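You operate a simulated robot arm through the tools that you are given. There is no shell and no other tool. Be economical: measure what you need, move in short steps, check, and stop when the job is done.

You are at the controls of a simulated robot arm. One attempt, no reset.

## Task
Turn the knob to MID, seal the brown bag and press it into the yellow cell.
Fine: One push of the yellow button, with the knob set first and left there; the blue tray ends out; leave the sealer on. Where these are worked on the way, their far stop is far enough and under half their travel is too little: blue tray.

Only the result counts: the job must be done as asked and must still hold three seconds after the hand-in. Knocking over, shifting, dropping, spilling or breaking anything else fails it. A push-on lid holds only when it is set on centred and level and pressed home; a screw cap is set on level and turned clockwise until tight.

## Robot
A 6-joint arm with a two-finger parallel gripper, fixed in place. Base frame: the origin is at the foot of the arm, x ahead of it, y to its left, z up; the work surface is at about z = 0.8. Units: m, rad, N and s.
With the tool pointing down near the work surface it reaches from about 0.26 to 0.68 m from the base axis. Its first joint turns from -1.152 to 1.152 rad. Payload 2.9 kg.
The tool frame sits at the grasp point between the pads (the TCP): z along the fingers, y along the line on which they close. The tips reach 0.03 m beyond it. The gripper opens to 0.11 m. The fingers are 0.02 m wide and 0.01 m thick; the gripper's body (0.048 by 0.112 m) begins 0.055 m behind the TCP.
Orientation is that of the tool frame in the base frame, as a unit quaternion [w, x, y, z]. With the fingers straight down and closing along the base's y, the tool's x points along the base's -x, its y along +y and its z along -z.

## Interface
- The arm moves only by the tool servo_tool. Its arguments are lists of equal length, an entry for each row: "angular": the turn, a rotation vector about the tool's x, y, z in rad, a list of three; "delta_pos": the shift along the tool's x, y, z in m, a list of three; "grip": the opening, from 0 (shut) to 1 (fully open). In form: {"angular": [[wx, wy, wz], ...], "delta_pos": [[x, y, z], ...], "grip": [grip, ...]}. A call has 1 to 10 rows; each row is the pose to reach, as a shift and turn from the pose commanded when the call began, along the tool's axes at that moment. A row lasts 0.2 s, in which the tool goes at most 0.05 m and 0.15 rad; a call with a longer step from one row to the next is refused whole, and so is a gripper value outside its range. Where a pose cannot be reached the arm comes as near as it can. A force on the tool above 90 N (or 10 N above the force at the start of the call, whichever is more), or a blocked arm, ends the call early, and 0.2 s more pass. Each finger travels about 0.108 m/s and halts on what it meets, pressing with about 42 N; the grip force reading is that of the motor and also rises with nothing between the fingers. The clock runs only during rows and for 0.2 s after the last one: add rows that repeat a pose to give the fingers time. The reply holds the time, the measured pose of the TCP, the force on the tool along the base axes, the opening and the grip force, in the units named above and with some noise, with the torque about the TCP (base axes, N m) and any sound that the robot's microphone picked up.
- Cameras (640 x 400 px; columns grow to the right, rows downward): "scene" is fixed at [0.0904, 0.4425, 1.3933]; the picture's right is [-0.62, -0.78, 0.00], its down [-0.37, 0.30, -0.88] and it looks along [0.69, -0.55, -0.48] (base axes); focal length 312 px, centre (320, 200). "wrist" rides on the gripper at [0.072, 0.017, -0.103] in the tool frame; the picture's right is [-0.23, 0.97, 0.00], its down [-0.76, -0.18, -0.62] and it looks along [-0.61, -0.14, 0.78] (tool axes); focal length 222 px, centre (320, 200). There is no depth. A picture from a camera that has moved, and an enlarged one, comes with that camera's place and axes in the base frame and with its lens.
- get_image(camera): a new picture of that camera. It takes no simulated time.
- close_up(camera, box): a new picture of the part [left, top, right, bottom] of that camera's present view, enlarged. It takes no simulated time.
- job_done(): hands the job in; it is judged then, once.

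Go step by step. Nothing tells you positions but the pictures and the camera data: compare them with the known pose of the tool, close in by small moves and look again before you grip or let go. The budget is 120 turns and 68 pictures, counting those below and the enlarged ones. Unless the task says otherwise, let go and move clear before handing in, and close with one line.

The tools are called after ">>>" as name(argument=value, ...) on one line, values as JSON. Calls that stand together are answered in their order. servo_tool: Moves the arm, as the interface text tells. Its arguments: {"type":"object","properties":{"angular":{"type":"array","items":{"type":"array","items":{"type":"number"}}},"delta_pos":{"type":"array","items":{"type":"array","items":{"type":"number"}}},"grip":{"type":"array","items":{"type":"number"}}},"required":["angular","delta_pos","grip"]} The other tools are called the same way: get_image (camera) takes a picture; close_up (camera, box) takes an enlarged picture of a part of a camera's view; job_done () hands the job in.

At the start:

```text
t: 0.0
eef_pos: [0.414, -0.097, 1.1838]
ee_rot: [-0.001, 0.0, 1.0, 0.001]
force: [0.4, -0.2, -0.9]
ft_torque: [-0.02, 0.01, 0.0]
width: 0.1099
finger_force: 0.0
```

scene: 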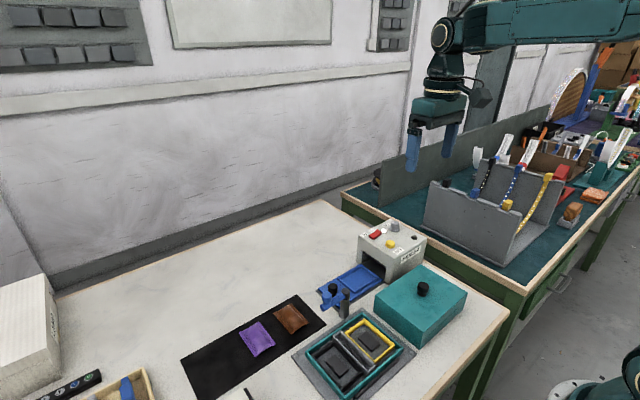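
wrist: 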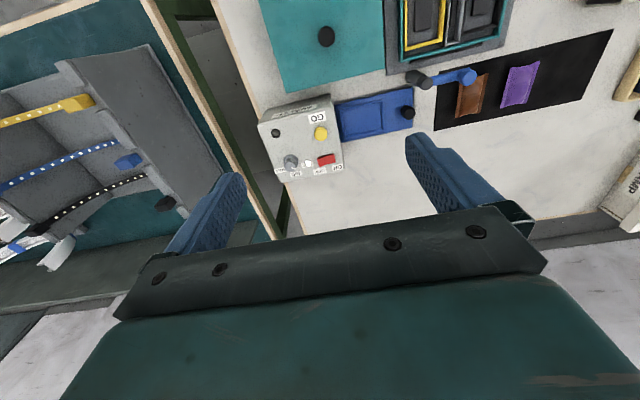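

I see a sealer box with a knob, a red switch and a yellow button, a blue tray, pouches on a black mat, and a tray with cells. I'll enlarge the views for details.

>>> close_up(camera="scene", box=[310, 200, 470, 300])

>>> close_up(camera="wrist", box=[240, 80, 400, 180])

>>> close_up(camera="scene", box=[176, 280, 432, 400])

>>> close_up(camera="wrist", box=[380, 0, 560, 130])

```text
4.00 times, centred on (390, 250) of scene
camera zoom: at [0.0904, 0.4425, 1.3933], right [-0.62, -0.78, 0.0], down [-0.37, 0.3, -0.88], along [0.69, -0.55, -0.48], focal length 1247 px, centre (40, 0)
```

zoom: 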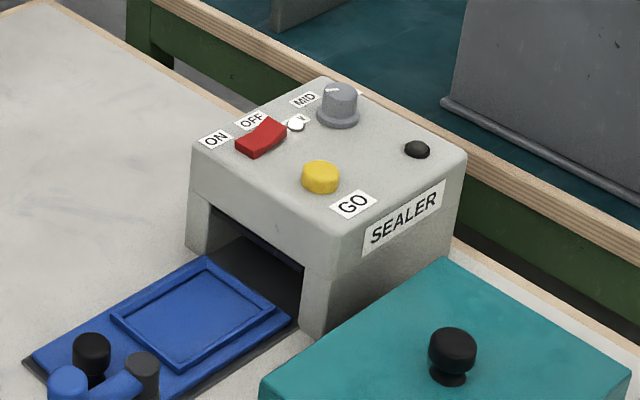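

```text
4.00 times, centred on (320, 130) of wrist
camera zoom: at [0.3411, -0.0808, 1.2889], right [0.23, 0.97, 0.0], down [0.76, -0.18, 0.62], along [0.61, -0.14, -0.78], focal length 888 px, centre (320, 480)
```

zoom: 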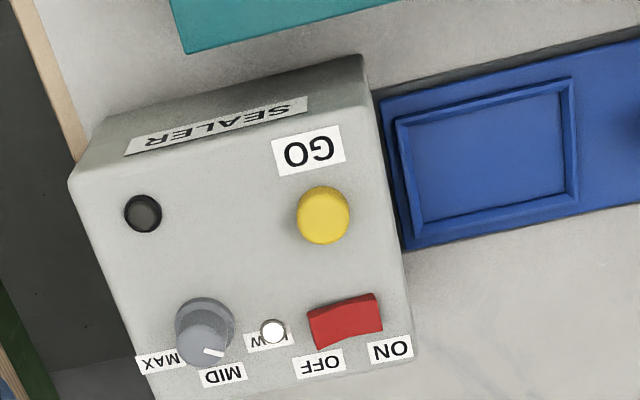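

```text
2.50 times, centred on (304, 340) of scene
camera zoom: at [0.0904, 0.4425, 1.3933], right [-0.62, -0.78, 0.0], down [-0.37, 0.3, -0.88], along [0.69, -0.55, -0.48], focal length 779 px, centre (360, -150)
```

zoom: 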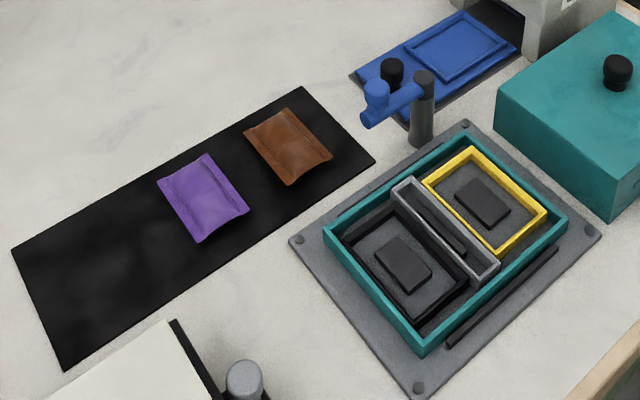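

```text
3.08 times, centred on (470, 65) of wrist
camera zoom: at [0.3411, -0.0808, 1.2889], right [0.23, 0.97, 0.0], down [0.76, -0.18, 0.62], along [0.61, -0.14, -0.78], focal length 684 px, centre (-142, 615)
```

zoom: 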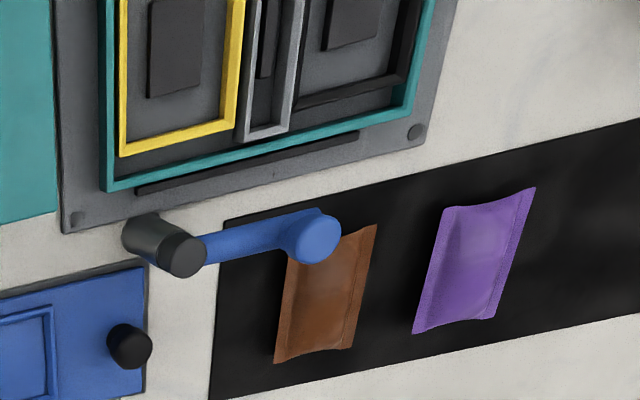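

The sealer sits near (0.5, -0.14) with its top at about z 0.9, and the tray is out toward +y. I'll move closer with the wrist camera to read the knob and switch.

>>> servo_tool(angular=[[0, 0, 0], [0, 0, 0], [0, 0, 0], [0, 0, 0], [0, 0, 0]], delta_pos=[[0.0, -0.015, 0.04], [0.0, -0.03, 0.08], [0.01, -0.045, 0.11], [0.01, -0.06, 0.14], [0.01, -0.06, 0.14]], grip=[1, 1, 1, 1, 1])

>>> get_image(camera="wrist")

```text
t: 1.2
eef_pos: [0.404, -0.1589, 1.046]
ee_rot: [0.0, 0.0, 1.0, 0.0]
force: [-0.1, -0.3, 0.2]
ft_torque: [0.02, 0.01, 0.03]
width: 0.1099
finger_force: 0.0
```

```text
61 pictures are left
camera wrist: at [0.3318, -0.1415, 1.1492], right [0.23, 0.97, 0.0], down [0.76, -0.18, 0.62], along [0.61, -0.14, -0.78], focal length 222 px, centre (320, 200)
```

wrist: 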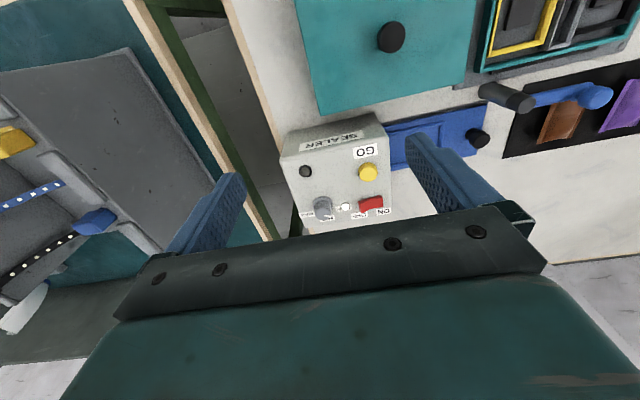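

>>> close_up(camera="wrist", box=[270, 160, 398, 240])

```text
5.00 times, centred on (334, 200) of wrist
camera zoom: at [0.3318, -0.1415, 1.1492], right [0.23, 0.97, 0.0], down [0.76, -0.18, 0.62], along [0.61, -0.14, -0.78], focal length 1111 px, centre (250, 200)
```

zoom: 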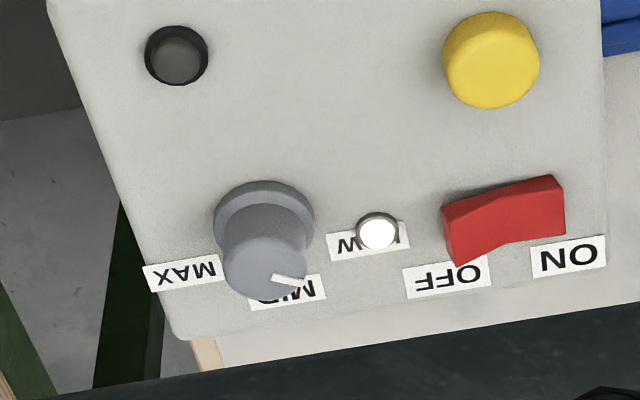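

Pointer sits near LOW, with MID facing +x from the knob centre (~0.5395, -0.185). I'll go above the knob, with the fingers rotated to avoid the lamp.

>>> servo_tool(angular=[[0, 0, -0.15], [0, 0, -0.3], [0, 0, -0.45], [0, 0, -0.6], [0, 0, -0.75], [0, 0, -0.9], [0, 0, -1.05], [0, 0, -1.05]], delta_pos=[[-0.02, -0.004, 0.006], [-0.04, -0.008, 0.012], [-0.06, -0.012, 0.018], [-0.08, -0.016, 0.024], [-0.1, -0.02, 0.03], [-0.12, -0.024, 0.036], [-0.1355, -0.026, 0.046], [-0.1355, -0.026, 0.046]], grip=[0.6, 0.6, 0.6, 0.6, 0.6, 0.6, 0.6, 0.6])

>>> get_image(camera="wrist")

>>> close_up(camera="scene", box=[340, 190, 468, 270])

```text
t: 3.0
eef_pos: [0.5403, -0.1831, 0.9984]
ee_rot: [0.0, -0.502, 0.865, 0.0]
force: [-1.2, 0.8, 0.9]
ft_torque: [0.02, -0.04, -0.01]
width: 0.0659
finger_force: 0.0
```

```text
59 pictures are left
camera wrist: at [0.4887, -0.2379, 1.1021], right [-0.73, 0.68, 0.0], down [0.53, 0.57, 0.62], along [0.42, 0.46, -0.78], focal length 222 px, centre (320, 200)
```

wrist: 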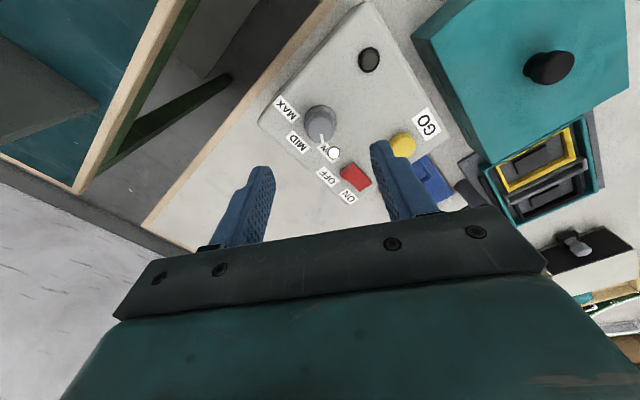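

```text
5.00 times, centred on (404, 230) of scene
camera zoom: at [0.0904, 0.4425, 1.3933], right [-0.62, -0.78, 0.0], down [-0.37, 0.3, -0.88], along [0.69, -0.55, -0.48], focal length 1559 px, centre (-100, 50)
```

zoom: 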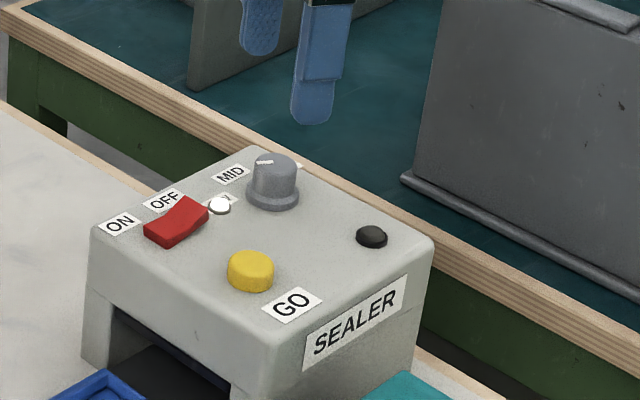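

The gripper is above the sealer; now a close look at the knob from here to verify its position.

>>> close_up(camera="wrist", box=[260, 90, 388, 210])

```text
3.33 times, centred on (324, 150) of wrist
camera zoom: at [0.4887, -0.2379, 1.1021], right [-0.73, 0.68, 0.0], down [0.53, 0.57, 0.62], along [0.42, 0.46, -0.78], focal length 740 px, centre (307, 367)
```

zoom: 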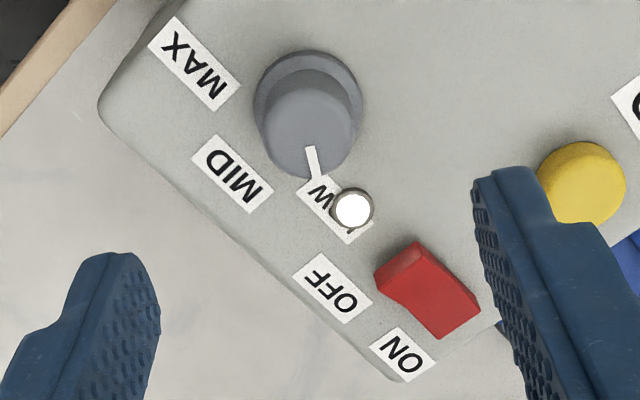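

The pointer is at LOW and the knob centre is at about (0.537, -0.185). I'll descend around the knob and grip it lightly above its flange.

>>> servo_tool(angular=[[0, 0, 0], [0, 0, 0], [0, 0, 0]], delta_pos=[[0.003, 0.0015, 0.03], [0.003, 0.0015, 0.06], [0.003, 0.0015, 0.066]], grip=[0.6, 0.6, 0.6])

>>> close_up(camera="scene", box=[340, 190, 468, 270])

```text
t: 3.8
eef_pos: [0.5371, -0.1867, 0.9334]
ee_rot: [0.0, -0.502, 0.865, 0.0]
force: [0.0, -0.3, -0.1]
ft_torque: [0.0, 0.0, -0.01]
width: 0.066
finger_force: 0.0
```

```text
5.00 times, centred on (404, 230) of scene
camera zoom: at [0.0904, 0.4425, 1.3933], right [-0.62, -0.78, 0.0], down [-0.37, 0.3, -0.88], along [0.69, -0.55, -0.48], focal length 1559 px, centre (-100, 50)
```

zoom: 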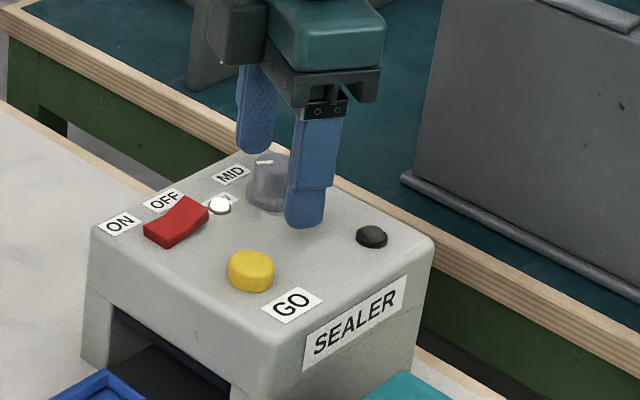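

The fingers straddle the knob. Closing now.

>>> servo_tool(angular=[[0, 0, 0], [0, 0, 0], [0, 0, 0]], delta_pos=[[0, 0, 0], [0, 0, 0], [0, 0, 0]], grip=[0.15, 0.15, 0.15])

```text
t: 4.6
eef_pos: [0.5365, -0.1862, 0.9335]
ee_rot: [0.0, -0.501, 0.866, -0.002]
force: [5.4, -2.6, -4.6]
ft_torque: [-0.07, -0.28, -0.02]
width: 0.0272
finger_force: 45.0
```

Gripped (27 mm). Turning clockwise (seen from above) by 60° to MID.

>>> servo_tool(angular=[[0, 0, 0.13], [0, 0, 0.26], [0, 0, 0.39], [0, 0, 0.52], [0, 0, 0.65], [0, 0, 0.78], [0, 0, 0.91], [0, 0, 1.047], [0, 0, 1.047]], delta_pos=[[0, 0, 0], [0, 0, 0], [0, 0, 0], [0, 0, 0], [0, 0, 0], [0, 0, 0], [0, 0, 0], [0, 0, 0], [0, 0, 0]], grip=[0.15, 0.15, 0.15, 0.15, 0.15, 0.15, 0.15, 0.15, 0.15])

>>> close_up(camera="scene", box=[340, 190, 468, 270])

```text
t: 6.6
eef_pos: [0.5371, -0.1841, 0.9332]
ee_rot: [-0.001, -0.001, 1.0, 0.0]
force: [-0.7, 0.5, -8.4]
ft_torque: [-0.02, -0.17, -0.01]
width: 0.027
finger_force: 44.5
```

```text
5.00 times, centred on (404, 230) of scene
camera zoom: at [0.0906, 0.4425, 1.3933], right [-0.62, -0.78, 0.0], down [-0.37, 0.3, -0.88], along [0.69, -0.55, -0.48], focal length 1559 px, centre (-100, 50)
```

zoom: 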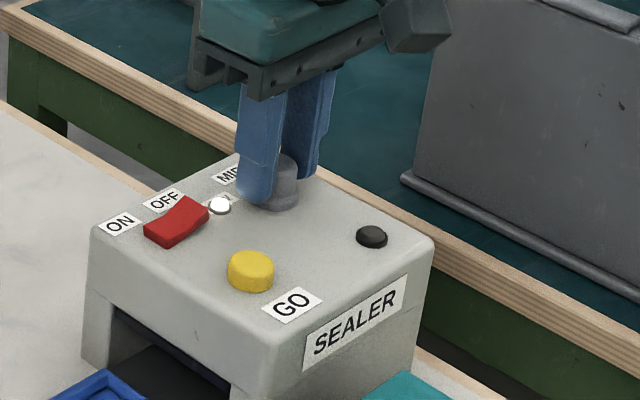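

Turned. Opening a little, lifting and backing off to look.

>>> servo_tool(angular=[[0, 0, 0], [0, 0, 0], [0, 0, 0], [0, 0, 0], [0, 0, 0], [0, 0, 0], [0, 0, 0]], delta_pos=[[0, 0, 0], [0, 0, -0.03], [0, 0, -0.07], [0.04, 0, -0.09], [0.08, 0, -0.09], [0.11, 0, -0.09], [0.11, 0, -0.09]], grip=[0.33, 0.33, 0.33, 0.33, 0.33, 0.33, 0.33])

>>> close_up(camera="wrist", box=[250, 140, 410, 240])

>>> close_up(camera="scene", box=[352, 215, 416, 255])

```text
t: 8.2
eef_pos: [0.4267, -0.185, 1.0244]
ee_rot: [0.0, -0.001, 1.0, 0.0]
force: [0.3, 0.8, 1.0]
ft_torque: [-0.03, -0.01, 0.02]
width: 0.0364
finger_force: 0.0
```

```text
4.00 times, centred on (330, 190) of wrist
camera zoom: at [0.3533, -0.1689, 1.1275], right [0.22, 0.97, 0.0], down [0.76, -0.18, 0.62], along [0.61, -0.14, -0.78], focal length 888 px, centre (280, 240)
```

zoom: 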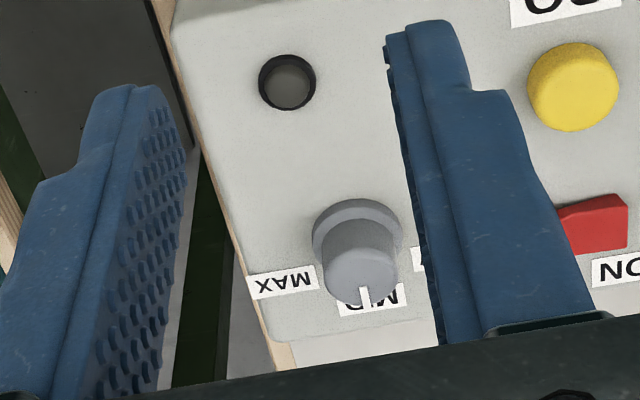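

```text
10.00 times, centred on (384, 235) of scene
camera zoom: at [0.0904, 0.4425, 1.3933], right [-0.62, -0.78, 0.0], down [-0.37, 0.3, -0.88], along [0.69, -0.55, -0.48], focal length 3118 px, centre (-320, -150)
```

zoom: 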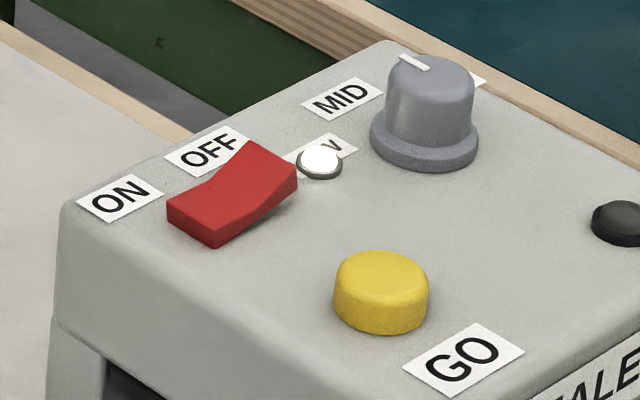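

Knob reads MID; the rocker is already pressed at ON and the lamp is lit. Now I'll go look at the brown bag closely.

>>> servo_tool(angular=[[0, 0, 0], [0, 0, 0], [0, 0, 0], [0, 0, 0], [0, 0, 0], [0, 0, 0], [0, 0, 0], [0, 0, 0], [0, 0, 0], [0, 0, 0]], delta_pos=[[0.004, 0.045, 0], [0.008, 0.09, 0], [0.012, 0.135, 0], [0.016, 0.18, 0], [0.02, 0.225, 0], [0.024, 0.27, 0], [0.027, 0.315, 0], [0.027, 0.36, 0.01], [0.027, 0.391, 0.04], [0.027, 0.391, 0.06]], grip=[0.5, 0.6, 0.7, 0.8, 0.9, 1, 1, 1, 1, 1])

>>> get_image(camera="wrist")

```text
t: 10.4
eef_pos: [0.3985, 0.2052, 0.963]
ee_rot: [0.0, -0.001, 1.0, 0.0]
force: [-0.9, -0.5, -0.6]
ft_torque: [0.0, 0.01, 0.02]
width: 0.11
finger_force: 0.0
```

```text
52 pictures are left
camera wrist: at [0.3255, 0.2222, 1.0669], right [0.22, 0.97, 0.0], down [0.76, -0.18, 0.62], along [0.61, -0.14, -0.78], focal length 222 px, centre (320, 200)
```

wrist: 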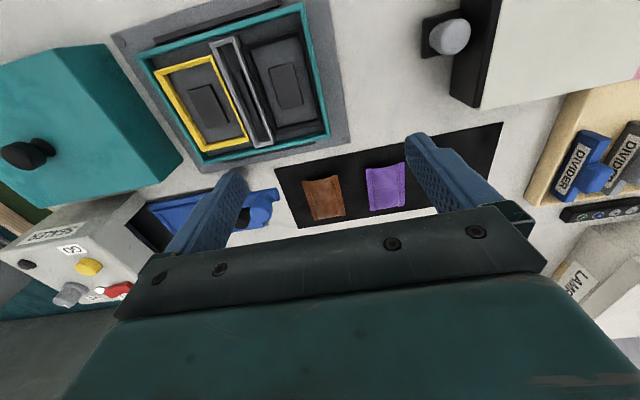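

>>> close_up(camera="wrist", box=[280, 155, 408, 235])

>>> close_up(camera="wrist", box=[120, 20, 310, 160])

>>> close_up(camera="scene", box=[230, 280, 390, 380])

```text
5.00 times, centred on (344, 195) of wrist
camera zoom: at [0.3255, 0.2222, 1.0669], right [0.22, 0.97, 0.0], down [0.76, -0.18, 0.62], along [0.61, -0.14, -0.78], focal length 1111 px, centre (200, 225)
```

zoom: 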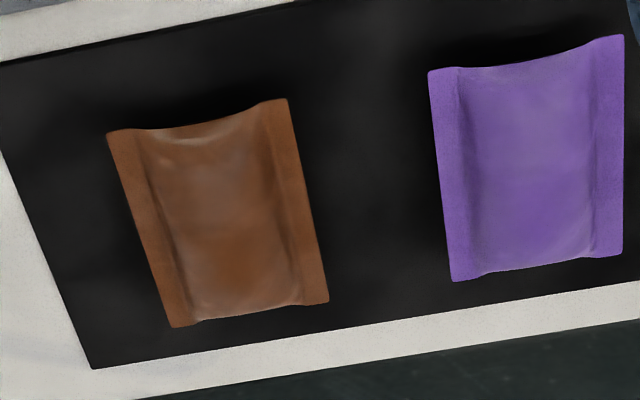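

```text
2.86 times, centred on (215, 90) of wrist
camera zoom: at [0.3255, 0.2222, 1.0669], right [0.22, 0.97, 0.0], down [0.76, -0.18, 0.62], along [0.61, -0.14, -0.78], focal length 635 px, centre (620, 514)
```

zoom: 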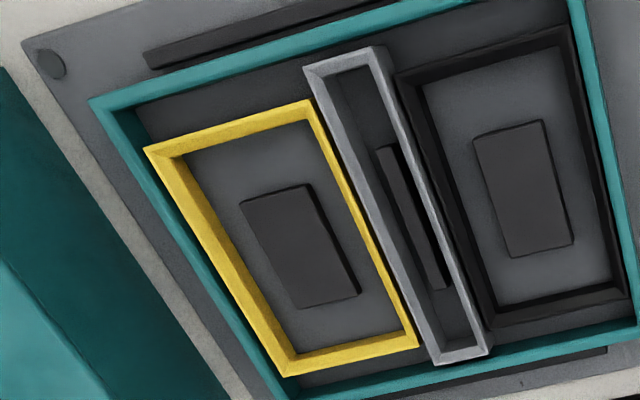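

```text
4.00 times, centred on (310, 330) of scene
camera zoom: at [0.0904, 0.4425, 1.3932], right [-0.62, -0.78, 0.0], down [-0.37, 0.3, -0.88], along [0.69, -0.55, -0.48], focal length 1247 px, centre (360, -320)
```

zoom: 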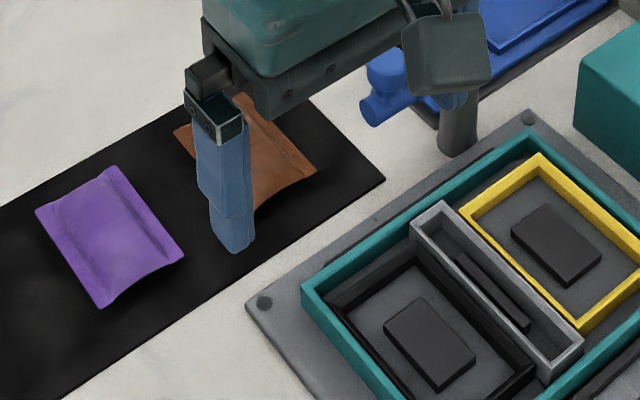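

The brown bag is centred at about (0.527, 0.182), aligned with the axes, ~72 mm along x and 50 mm along y. I'll move over it and descend with the fingers across its y sides.

>>> servo_tool(angular=[[0, 0, 0], [0, 0, 0], [0, 0, 0], [0, 0, 0], [0, 0, 0], [0, 0, 0], [0, 0, 0]], delta_pos=[[-0.043, -0.008, 0], [-0.086, -0.016, 0], [-0.1285, -0.023, 0], [-0.1285, -0.023, 0.04], [-0.1285, -0.023, 0.08], [-0.1285, -0.023, 0.1], [-0.1285, -0.023, 0.105]], grip=[0.74, 0.74, 0.74, 0.74, 0.74, 0.74, 0.74])

>>> close_up(camera="scene", box=[230, 280, 358, 360])

>>> get_image(camera="wrist")

```text
t: 12.0
eef_pos: [0.5261, 0.1828, 0.8584]
ee_rot: [0.001, -0.002, 1.0, 0.0]
force: [0.3, -0.2, 0.4]
ft_torque: [0.0, -0.03, -0.01]
width: 0.0814
finger_force: 0.1
```

```text
5.00 times, centred on (294, 320) of scene
camera zoom: at [0.0904, 0.4425, 1.3933], right [-0.62, -0.78, 0.0], down [-0.37, 0.3, -0.88], along [0.69, -0.55, -0.48], focal length 1559 px, centre (450, -400)
```

zoom: 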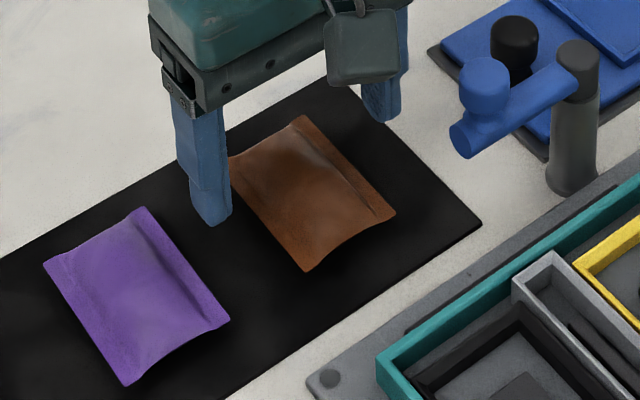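

```text
47 pictures are left
camera wrist: at [0.454, 0.1992, 0.9614], right [0.22, 0.97, 0.0], down [0.76, -0.18, 0.62], along [0.61, -0.14, -0.78], focal length 222 px, centre (320, 200)
```

wrist: 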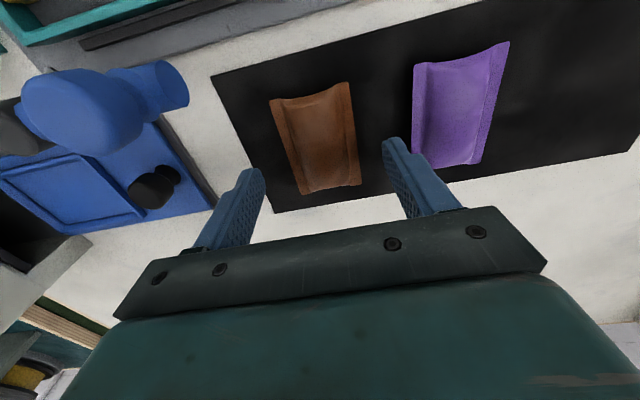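

The fingers line up well with the bag centre (0.525, 0.185). Descending to near the mat and closing.

>>> servo_tool(angular=[[0, 0, 0], [0, 0, 0], [0, 0, 0], [0, 0, 0], [0, 0, 0]], delta_pos=[[0, 0.002, 0.012], [0, 0.002, 0.022], [0, 0.002, 0.022], [0, 0.002, 0.022], [0, 0.002, 0.022]], grip=[0.74, 0.74, 0.4, 0.4, 0.4])

>>> close_up(camera="wrist", box=[200, 60, 440, 210])

```text
t: 13.2
eef_pos: [0.5279, 0.1845, 0.837]
ee_rot: [0.0, -0.002, 1.0, 0.0]
force: [0.6, 0.2, 0.0]
ft_torque: [-0.02, 0.03, -0.06]
width: 0.0488
finger_force: 41.4
```

```text
2.67 times, centred on (320, 135) of wrist
camera zoom: at [0.454, 0.2016, 0.9397], right [0.22, 0.97, 0.0], down [0.76, -0.18, 0.62], along [0.61, -0.14, -0.78], focal length 592 px, centre (320, 373)
```

zoom: 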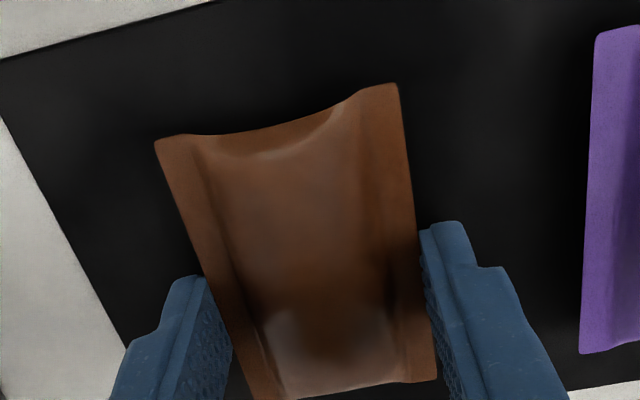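

The bag is gripped at 49 mm across. Lifting it and checking that it comes along.

>>> servo_tool(angular=[[0, 0, 0], [0, 0, 0], [0, 0, 0], [0, 0, 0], [0, 0, 0]], delta_pos=[[0, 0, -0.01], [0, 0, -0.04], [0, 0, -0.08], [0, 0, -0.12], [0, 0, -0.15]], grip=[0.4, 0.4, 0.4, 0.4, 0.4])

>>> get_image(camera="wrist")

>>> get_image(camera="scene")

```text
t: 14.4
eef_pos: [0.5282, 0.1849, 0.987]
ee_rot: [0.0, -0.002, 1.0, 0.0]
force: [0.1, 0.5, 0.3]
ft_torque: [-0.01, -0.03, 0.01]
width: 0.0489
finger_force: 42.3
```

```text
45 pictures are left
camera wrist: at [0.4545, 0.2011, 1.0908], right [0.22, 0.97, 0.0], down [0.76, -0.18, 0.62], along [0.61, -0.14, -0.78], focal length 222 px, centre (320, 200)
```

wrist: 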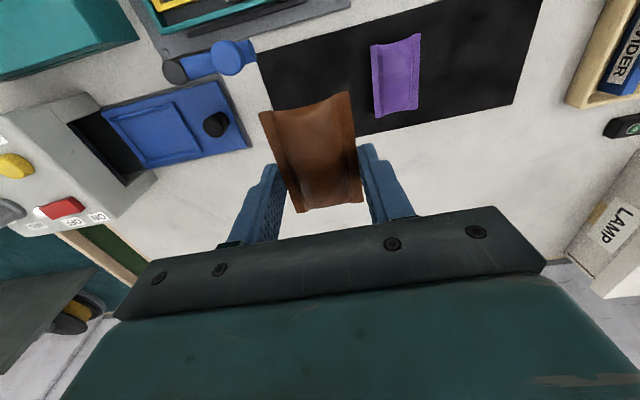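

```text
44 pictures are left
```

scene: 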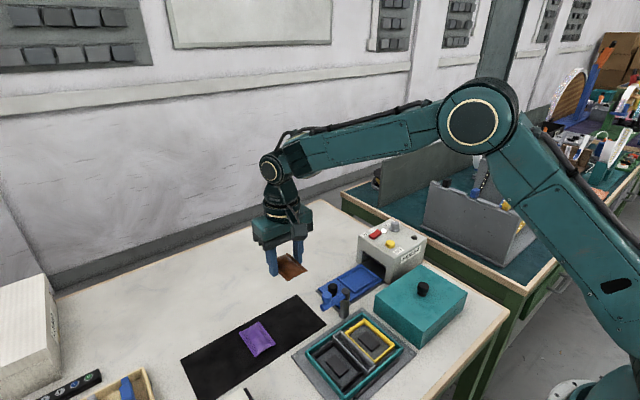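

The bag is lifted and level. Now I'll measure the tray pocket from this view.

>>> close_up(camera="wrist", box=[90, 70, 250, 170])

>>> close_up(camera="scene", box=[310, 240, 406, 310])

```text
4.00 times, centred on (170, 120) of wrist
camera zoom: at [0.4545, 0.2011, 1.0908], right [0.22, 0.97, 0.0], down [0.76, -0.18, 0.62], along [0.61, -0.14, -0.78], focal length 888 px, centre (920, 520)
```

zoom: 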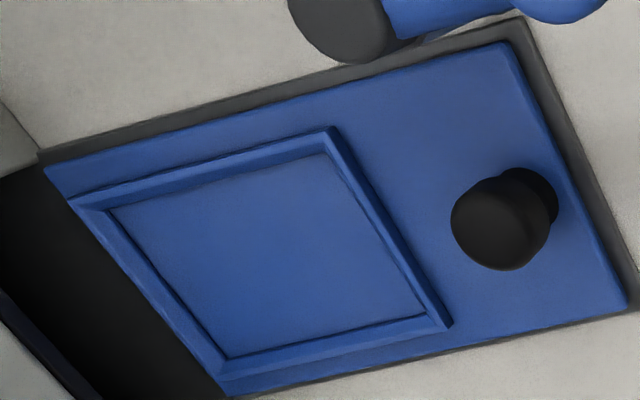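

```text
5.71 times, centred on (358, 275) of scene
camera zoom: at [0.0904, 0.4425, 1.3933], right [-0.62, -0.78, 0.0], down [-0.37, 0.3, -0.88], along [0.69, -0.55, -0.48], focal length 1782 px, centre (103, -229)
```

zoom: 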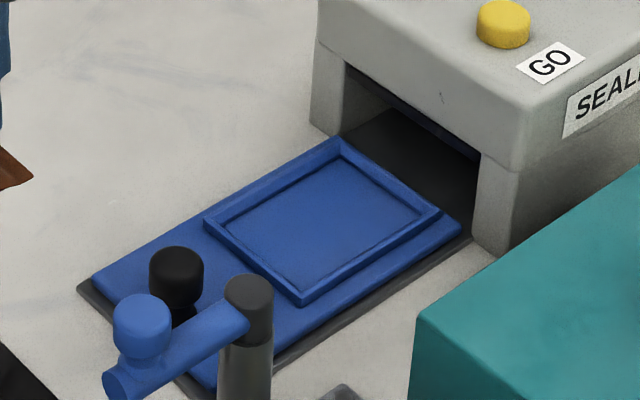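

Pocket is centred at about (0.520, -0.027), long along y, so the bag needs a 90° turn. I'll move over it while rotating, staying high.

>>> servo_tool(angular=[[0, 0, 0.15], [0, 0, 0.3], [0, 0, 0.45], [0, 0, 0.6], [0, 0, 0.75], [0, 0, 0.9], [0, 0, 1.05], [0, 0, 1.2], [0, 0, 1.35], [0, 0, 1.5]], delta_pos=[[0.001, -0.0215, 0], [0.002, -0.043, 0], [0.003, -0.0645, 0], [0.004, -0.086, 0], [0.005, -0.1075, 0], [0.006, -0.129, 0], [0.007, -0.1505, 0], [0.008, -0.172, 0], [0.008, -0.1935, 0], [0.008, -0.215, 0]], grip=[0.4, 0.4, 0.4, 0.4, 0.4, 0.4, 0.4, 0.4, 0.4, 0.4])

>>> servo_tool(angular=[[0, 0, 0.0708], [0, 0, 0.0708]], delta_pos=[[0, 0, 0.04], [0, 0, 0.07]], grip=[0.4, 0.4])

>>> get_image(camera="wrist")

>>> close_up(camera="scene", box=[300, 220, 428, 310])

```text
t: 16.6
eef_pos: [0.5211, -0.0314, 0.9863]
ee_rot: [0.0, 0.681, 0.732, 0.001]
force: [-0.2, 0.6, -0.5]
ft_torque: [0.0, 0.01, 0.02]
width: 0.0485
finger_force: 42.0
```

```text
t: 17.2
eef_pos: [0.519, -0.0306, 0.9157]
ee_rot: [0.0, 0.707, 0.708, 0.0]
force: [0.8, 0.9, 0.0]
ft_torque: [0.01, -0.04, 0.05]
width: 0.0485
finger_force: 41.9
```

```text
41 pictures are left
camera wrist: at [0.5359, 0.042, 1.0195], right [0.97, -0.23, 0.0], down [-0.18, -0.76, 0.62], along [-0.14, -0.61, -0.78], focal length 222 px, centre (320, 200)
```

wrist: 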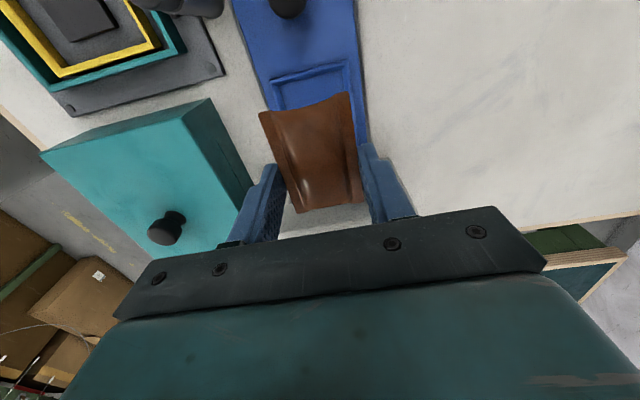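

```text
4.44 times, centred on (364, 265) of scene
camera zoom: at [0.0904, 0.4425, 1.3932], right [-0.62, -0.78, 0.0], down [-0.37, 0.3, -0.88], along [0.69, -0.55, -0.48], focal length 1386 px, centre (124, -89)
```

zoom: 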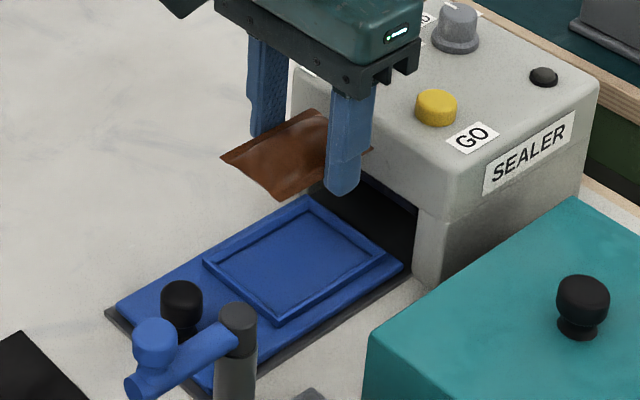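

Aligned above the pocket. Descending to just above it and checking clearance.

>>> servo_tool(angular=[[0, 0, 0], [0, 0, 0], [0, 0, 0]], delta_pos=[[0.001, 0.001, 0.025], [0.001, 0.001, 0.045], [0.001, 0.001, 0.05]], grip=[0.4, 0.4, 0.4])

>>> close_up(camera="wrist", box=[210, 20, 430, 220])

>>> close_up(camera="scene", box=[320, 240, 416, 310])

```text
t: 18.0
eef_pos: [0.5206, -0.029, 0.8668]
ee_rot: [-0.001, 0.707, 0.708, 0.0]
force: [0.4, -0.2, -0.7]
ft_torque: [0.02, -0.02, -0.04]
width: 0.0486
finger_force: 42.3
```

```text
2.00 times, centred on (320, 120) of wrist
camera zoom: at [0.5373, 0.043, 0.9696], right [0.97, -0.22, 0.0], down [-0.18, -0.76, 0.62], along [-0.14, -0.61, -0.78], focal length 444 px, centre (320, 360)
```

zoom: 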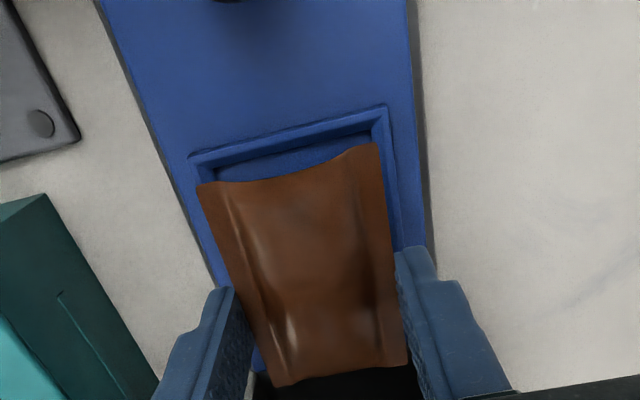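

```text
5.71 times, centred on (368, 275) of scene
camera zoom: at [0.0904, 0.4425, 1.3933], right [-0.62, -0.78, 0.0], down [-0.37, 0.3, -0.88], along [0.69, -0.55, -0.48], focal length 1782 px, centre (46, -229)
```

zoom: 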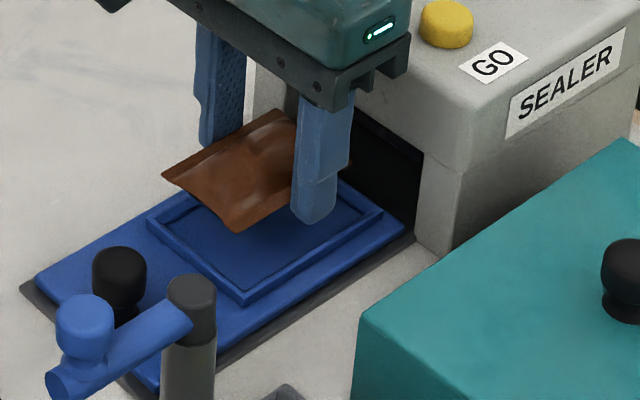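

The bag is centred over the pocket to within a millimetre. Lowering until the tips are just above the rim.

>>> servo_tool(angular=[[0, 0, 0], [0, 0, 0], [0, 0, 0]], delta_pos=[[-0.0005, 0, 0.008], [-0.0005, 0, 0.015], [-0.0005, 0, 0.015]], grip=[0.4, 0.4, 0.4])

>>> close_up(camera="scene", box=[320, 240, 416, 310])

```text
t: 18.8
eef_pos: [0.5206, -0.0286, 0.8504]
ee_rot: [-0.001, 0.706, 0.708, -0.001]
force: [-0.7, -0.9, -0.6]
ft_torque: [0.01, 0.04, 0.02]
width: 0.0485
finger_force: 42.3
```

```text
5.71 times, centred on (368, 275) of scene
camera zoom: at [0.0904, 0.4425, 1.3933], right [-0.62, -0.78, 0.0], down [-0.37, 0.3, -0.88], along [0.69, -0.55, -0.48], focal length 1782 px, centre (46, -229)
```

zoom: 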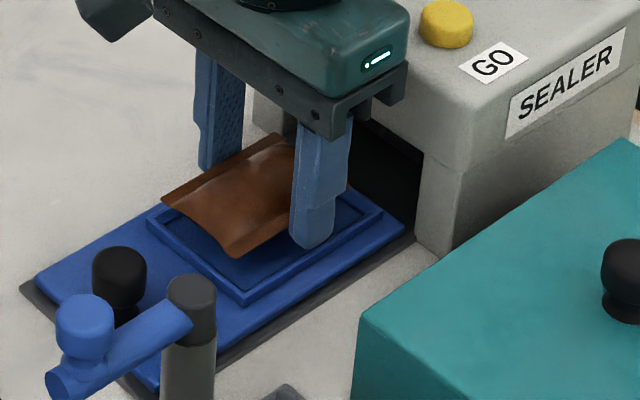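

Still a few mm of air. Lowering a bit more while watching force.

>>> servo_tool(angular=[[0, 0, 0], [0, 0, 0]], delta_pos=[[0, 0, 0.003], [0, 0, 0.004]], grip=[0.4, 0.4])

>>> close_up(camera="wrist", box=[230, 40, 410, 220])

```text
t: 19.4
eef_pos: [0.5204, -0.0292, 0.8466]
ee_rot: [0.0, 0.706, 0.708, 0.0]
force: [-0.6, 0.1, -0.5]
ft_torque: [0.0, -0.03, 0.0]
width: 0.0489
finger_force: 42.3
```

```text
2.22 times, centred on (320, 130) of wrist
camera zoom: at [0.5372, 0.0424, 0.9507], right [0.97, -0.22, 0.0], down [-0.18, -0.76, 0.62], along [-0.14, -0.61, -0.78], focal length 494 px, centre (320, 356)
```

zoom: 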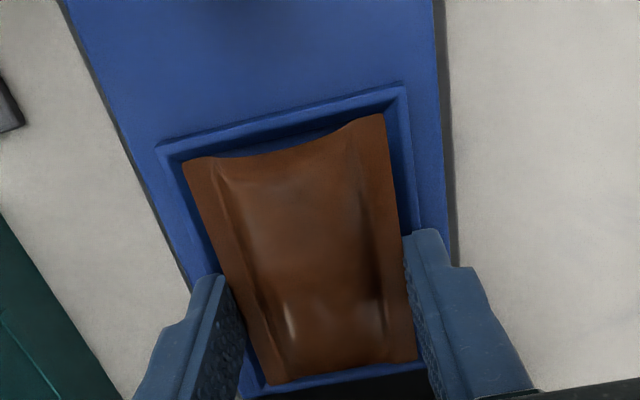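

No contact yet; bag lies inside the rim outline. A little lower still.

>>> servo_tool(angular=[[0, 0, 0], [0, 0, 0]], delta_pos=[[0, 0, 0.0015], [0, 0, 0.003]], grip=[0.4, 0.4])

```text
t: 20.0
eef_pos: [0.5208, -0.0301, 0.8468]
ee_rot: [0.0, 0.706, 0.708, 0.0]
force: [-9.6, -0.1, 27.0]
ft_torque: [-0.05, 0.65, 0.01]
width: 0.0488
finger_force: 42.3
```

Contact with the rim/floor. Back off slightly and release gently, then lift.

>>> servo_tool(angular=[[0, 0, 0], [0, 0, 0], [0, 0, 0], [0, 0, 0], [0, 0, 0], [0, 0, 0]], delta_pos=[[0, 0, -0.003], [0, 0, -0.003], [0, 0, -0.003], [0, 0, -0.02], [0, 0, -0.06], [0, 0, -0.09]], grip=[0.4, 0.55, 0.6, 0.6, 0.6, 0.6])

>>> close_up(camera="wrist", box=[230, 40, 410, 220])

>>> close_up(camera="scene", box=[310, 240, 406, 310])

```text
t: 21.4
eef_pos: [0.5207, -0.0308, 0.9345]
ee_rot: [-0.001, 0.706, 0.708, -0.001]
force: [0.3, -0.2, -0.4]
ft_torque: [0.0, 0.03, -0.02]
width: 0.0659
finger_force: 0.1
```

```text
2.22 times, centred on (320, 130) of wrist
camera zoom: at [0.536, 0.0423, 1.0383], right [0.97, -0.22, 0.0], down [-0.17, -0.76, 0.62], along [-0.14, -0.61, -0.78], focal length 494 px, centre (320, 356)
```

zoom: 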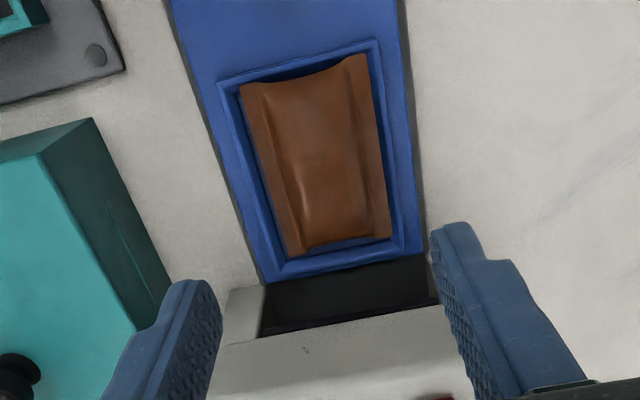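

```text
5.71 times, centred on (358, 275) of scene
camera zoom: at [0.0904, 0.4425, 1.3933], right [-0.62, -0.78, 0.0], down [-0.37, 0.3, -0.88], along [0.69, -0.55, -0.48], focal length 1782 px, centre (103, -229)
```

zoom: 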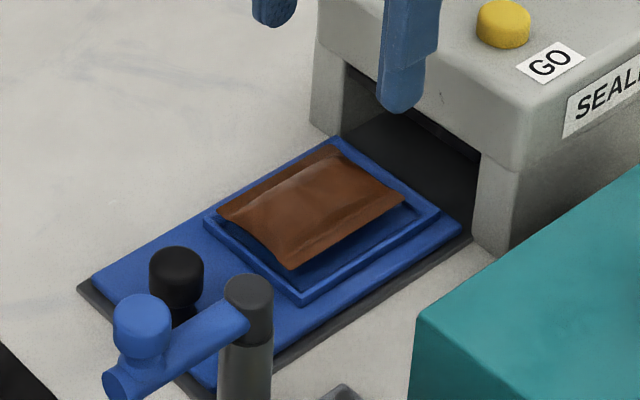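

The bag sits squarely in the pocket. Next: grip the tray's black knob at about (0.520, 0.0615), top z ≈ 0.842, and push the tray in.

>>> servo_tool(angular=[[0, 0, 0], [0, 0, 0], [0, 0, 0], [0, 0, 0], [0, 0, 0]], delta_pos=[[0.045, 0, 0], [0.0923, 0, 0], [0.0923, 0, 0.04], [0.0923, 0, 0.06], [0.0923, 0, 0.06]], grip=[0.5, 0.5, 0.5, 0.5, 0.5])

>>> close_up(camera="scene", box=[300, 240, 396, 310])

>>> get_image(camera="wrist")

```text
t: 22.6
eef_pos: [0.5202, 0.0622, 0.8754]
ee_rot: [0.0, 0.705, 0.709, 0.0]
force: [0.2, 0.0, -0.6]
ft_torque: [0.0, 0.01, -0.04]
width: 0.0549
finger_force: 0.1
```

```text
5.71 times, centred on (348, 275) of scene
camera zoom: at [0.0904, 0.4425, 1.3933], right [-0.62, -0.78, 0.0], down [-0.37, 0.3, -0.88], along [0.69, -0.55, -0.48], focal length 1782 px, centre (160, -229)
```

zoom: 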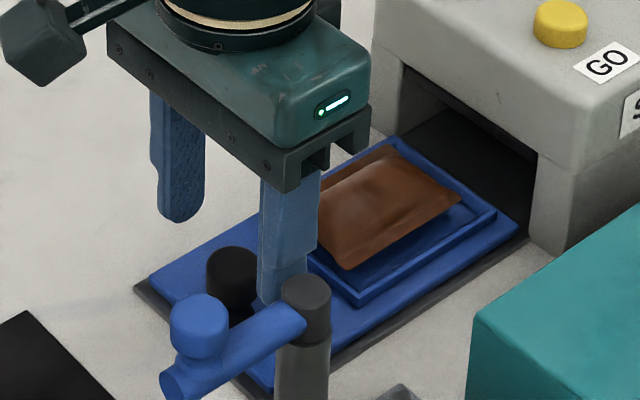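

```text
32 pictures are left
camera wrist: at [0.5365, 0.1344, 0.978], right [0.97, -0.22, 0.0], down [-0.18, -0.76, 0.62], along [-0.14, -0.61, -0.78], focal length 222 px, centre (320, 200)
```

wrist: 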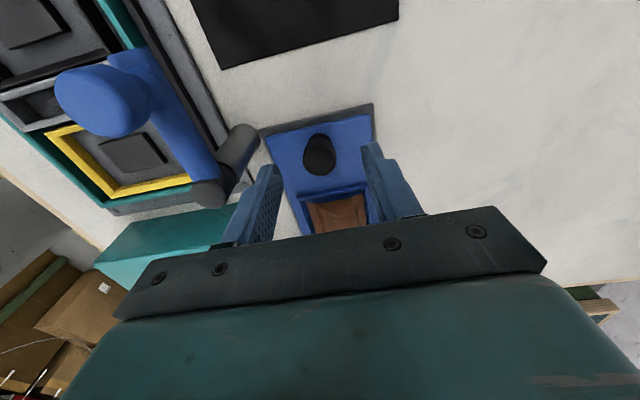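

Fingers straddle the knob correctly. Descending and gripping it.

>>> servo_tool(angular=[[0, 0, 0], [0, 0, 0], [0, 0, 0], [0, 0, 0], [0, 0, 0]], delta_pos=[[0, 0, 0.01], [0, 0, 0.02], [0, 0, 0.02], [0, 0, 0.02], [0, 0, 0.02]], grip=[0.5, 0.5, 0.08, 0.08, 0.08])

```text
t: 23.8
eef_pos: [0.52, 0.061, 0.855]
ee_rot: [0.0, 0.706, 0.708, -0.001]
force: [-7.6, 0.5, 1.1]
ft_torque: [-0.01, -0.22, 0.01]
width: 0.0229
finger_force: 45.3
```

Gripped (23 mm). Sliding the tray in toward -y in small steps until it stops.

>>> servo_tool(angular=[[0, 0, 0], [0, 0, 0], [0, 0, 0], [0, 0, 0], [0, 0, 0], [0, 0, 0], [0, 0, 0], [0, 0, 0]], delta_pos=[[-0.01, 0, 0], [-0.02, 0, 0], [-0.03, 0, 0], [-0.04, 0, 0], [-0.05, 0, 0], [-0.06, 0, 0], [-0.07, 0, 0], [-0.08, 0, 0]], grip=[0.08, 0.08, 0.08, 0.08, 0.08, 0.08, 0.08, 0.08])

>>> close_up(camera="scene", box=[310, 215, 422, 305])

```text
t: 25.6
eef_pos: [0.52, -0.019, 0.8527]
ee_rot: [-0.001, 0.707, 0.708, -0.002]
force: [-17.8, 1.6, 1.4]
ft_torque: [0.09, 0.0, -0.06]
width: 0.0231
finger_force: 44.9
```

```text
4.44 times, centred on (366, 260) of scene
camera zoom: at [0.09, 0.4425, 1.3933], right [-0.62, -0.78, 0.0], down [-0.37, 0.3, -0.88], along [0.69, -0.55, -0.48], focal length 1386 px, centre (116, -67)
```

zoom: 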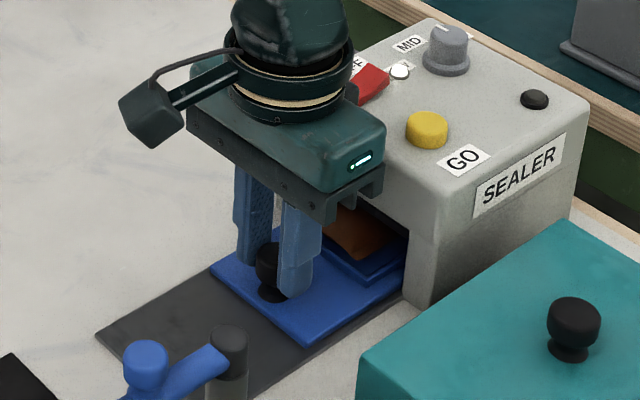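

The tray slides in nicely. Continuing until it stops.

>>> servo_tool(angular=[[0, 0, 0], [0, 0, 0], [0, 0, 0], [0, 0, 0]], delta_pos=[[-0.007, -0.001, -0.001], [-0.014, -0.002, -0.002], [-0.021, -0.002, -0.002], [-0.026, -0.002, -0.002]], grip=[0.08, 0.08, 0.08, 0.08])

>>> close_up(camera="scene", box=[310, 215, 422, 305])

```text
t: 26.6
eef_pos: [0.52, -0.0397, 0.8563]
ee_rot: [-0.001, 0.702, 0.712, 0.002]
force: [8.7, 24.2, -22.8]
ft_torque: [0.7, 0.11, 0.05]
width: 0.0231
finger_force: 45.6
```

```text
4.44 times, centred on (366, 260) of scene
camera zoom: at [0.091, 0.4431, 1.393], right [-0.62, -0.78, 0.0], down [-0.37, 0.3, -0.88], along [0.69, -0.55, -0.48], focal length 1386 px, centre (116, -67)
```

zoom: 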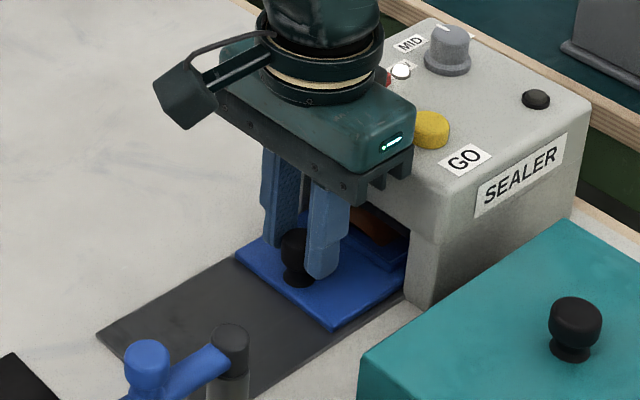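

It stopped at a knob travel of ~0.10 m with 24 N resistance. A small extra push to confirm it's the stop.

>>> servo_tool(angular=[[0, 0, 0], [0, 0, 0]], delta_pos=[[-0.003, 0, 0.002], [-0.006, 0, 0.002]], grip=[0.08, 0.08])

```text
t: 27.2
eef_pos: [0.519, -0.0449, 0.857]
ee_rot: [-0.002, 0.701, 0.713, 0.004]
force: [0.1, 33.0, 9.7]
ft_torque: [0.94, 0.36, 0.0]
width: 0.023
finger_force: 45.5
```

>>> close_up(camera="scene", box=[310, 215, 422, 305])

>>> close_up(camera="wrist", box=[220, 80, 420, 230])

```text
4.44 times, centred on (366, 260) of scene
camera zoom: at [0.0902, 0.4433, 1.393], right [-0.62, -0.78, 0.0], down [-0.37, 0.3, -0.88], along [0.69, -0.55, -0.48], focal length 1386 px, centre (116, -67)
```

zoom: 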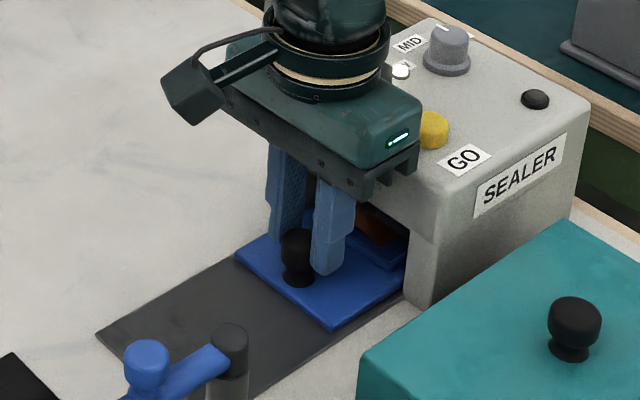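

```text
2.67 times, centred on (320, 155) of wrist
camera zoom: at [0.5347, 0.027, 0.9606], right [0.98, -0.21, 0.0], down [-0.17, -0.77, 0.62], along [-0.13, -0.6, -0.79], focal length 592 px, centre (320, 320)
```

zoom: 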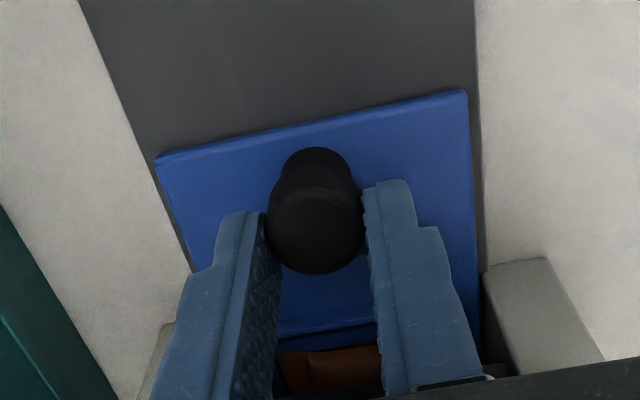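

The tray is at its stop (the fingers merely slipped on the knob). Releasing, lifting, and closing the fingers for the button at about (0.496, -0.1147).

>>> servo_tool(angular=[[0, 0, 0], [0, 0, 0], [0, 0, 0], [0, 0, 0], [0, 0, 0], [0, 0, 0]], delta_pos=[[0.004, 0, 0], [0.004, 0, 0], [0.004, 0, -0.04], [0.004, 0, -0.09], [0.004, 0, -0.14], [0.004, 0, -0.14]], grip=[0.35, 0.45, 0.45, 0.45, 0, 0])

>>> get_image(camera="wrist")

```text
t: 28.6
eef_pos: [0.5193, -0.0465, 0.9944]
ee_rot: [0.0, 0.706, 0.708, 0.0]
force: [0.5, 0.0, -0.7]
ft_torque: [0.0, -0.03, -0.04]
width: 0.0
finger_force: 37.7
```

```text
27 pictures are left
camera wrist: at [0.5348, 0.0265, 1.0975], right [0.97, -0.22, 0.0], down [-0.18, -0.76, 0.62], along [-0.14, -0.61, -0.78], focal length 222 px, centre (320, 200)
```

wrist: 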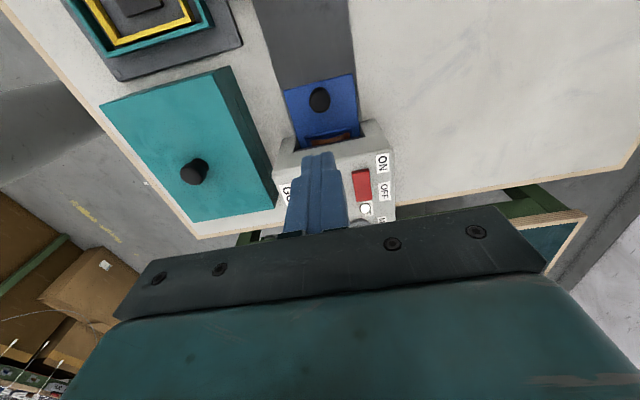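

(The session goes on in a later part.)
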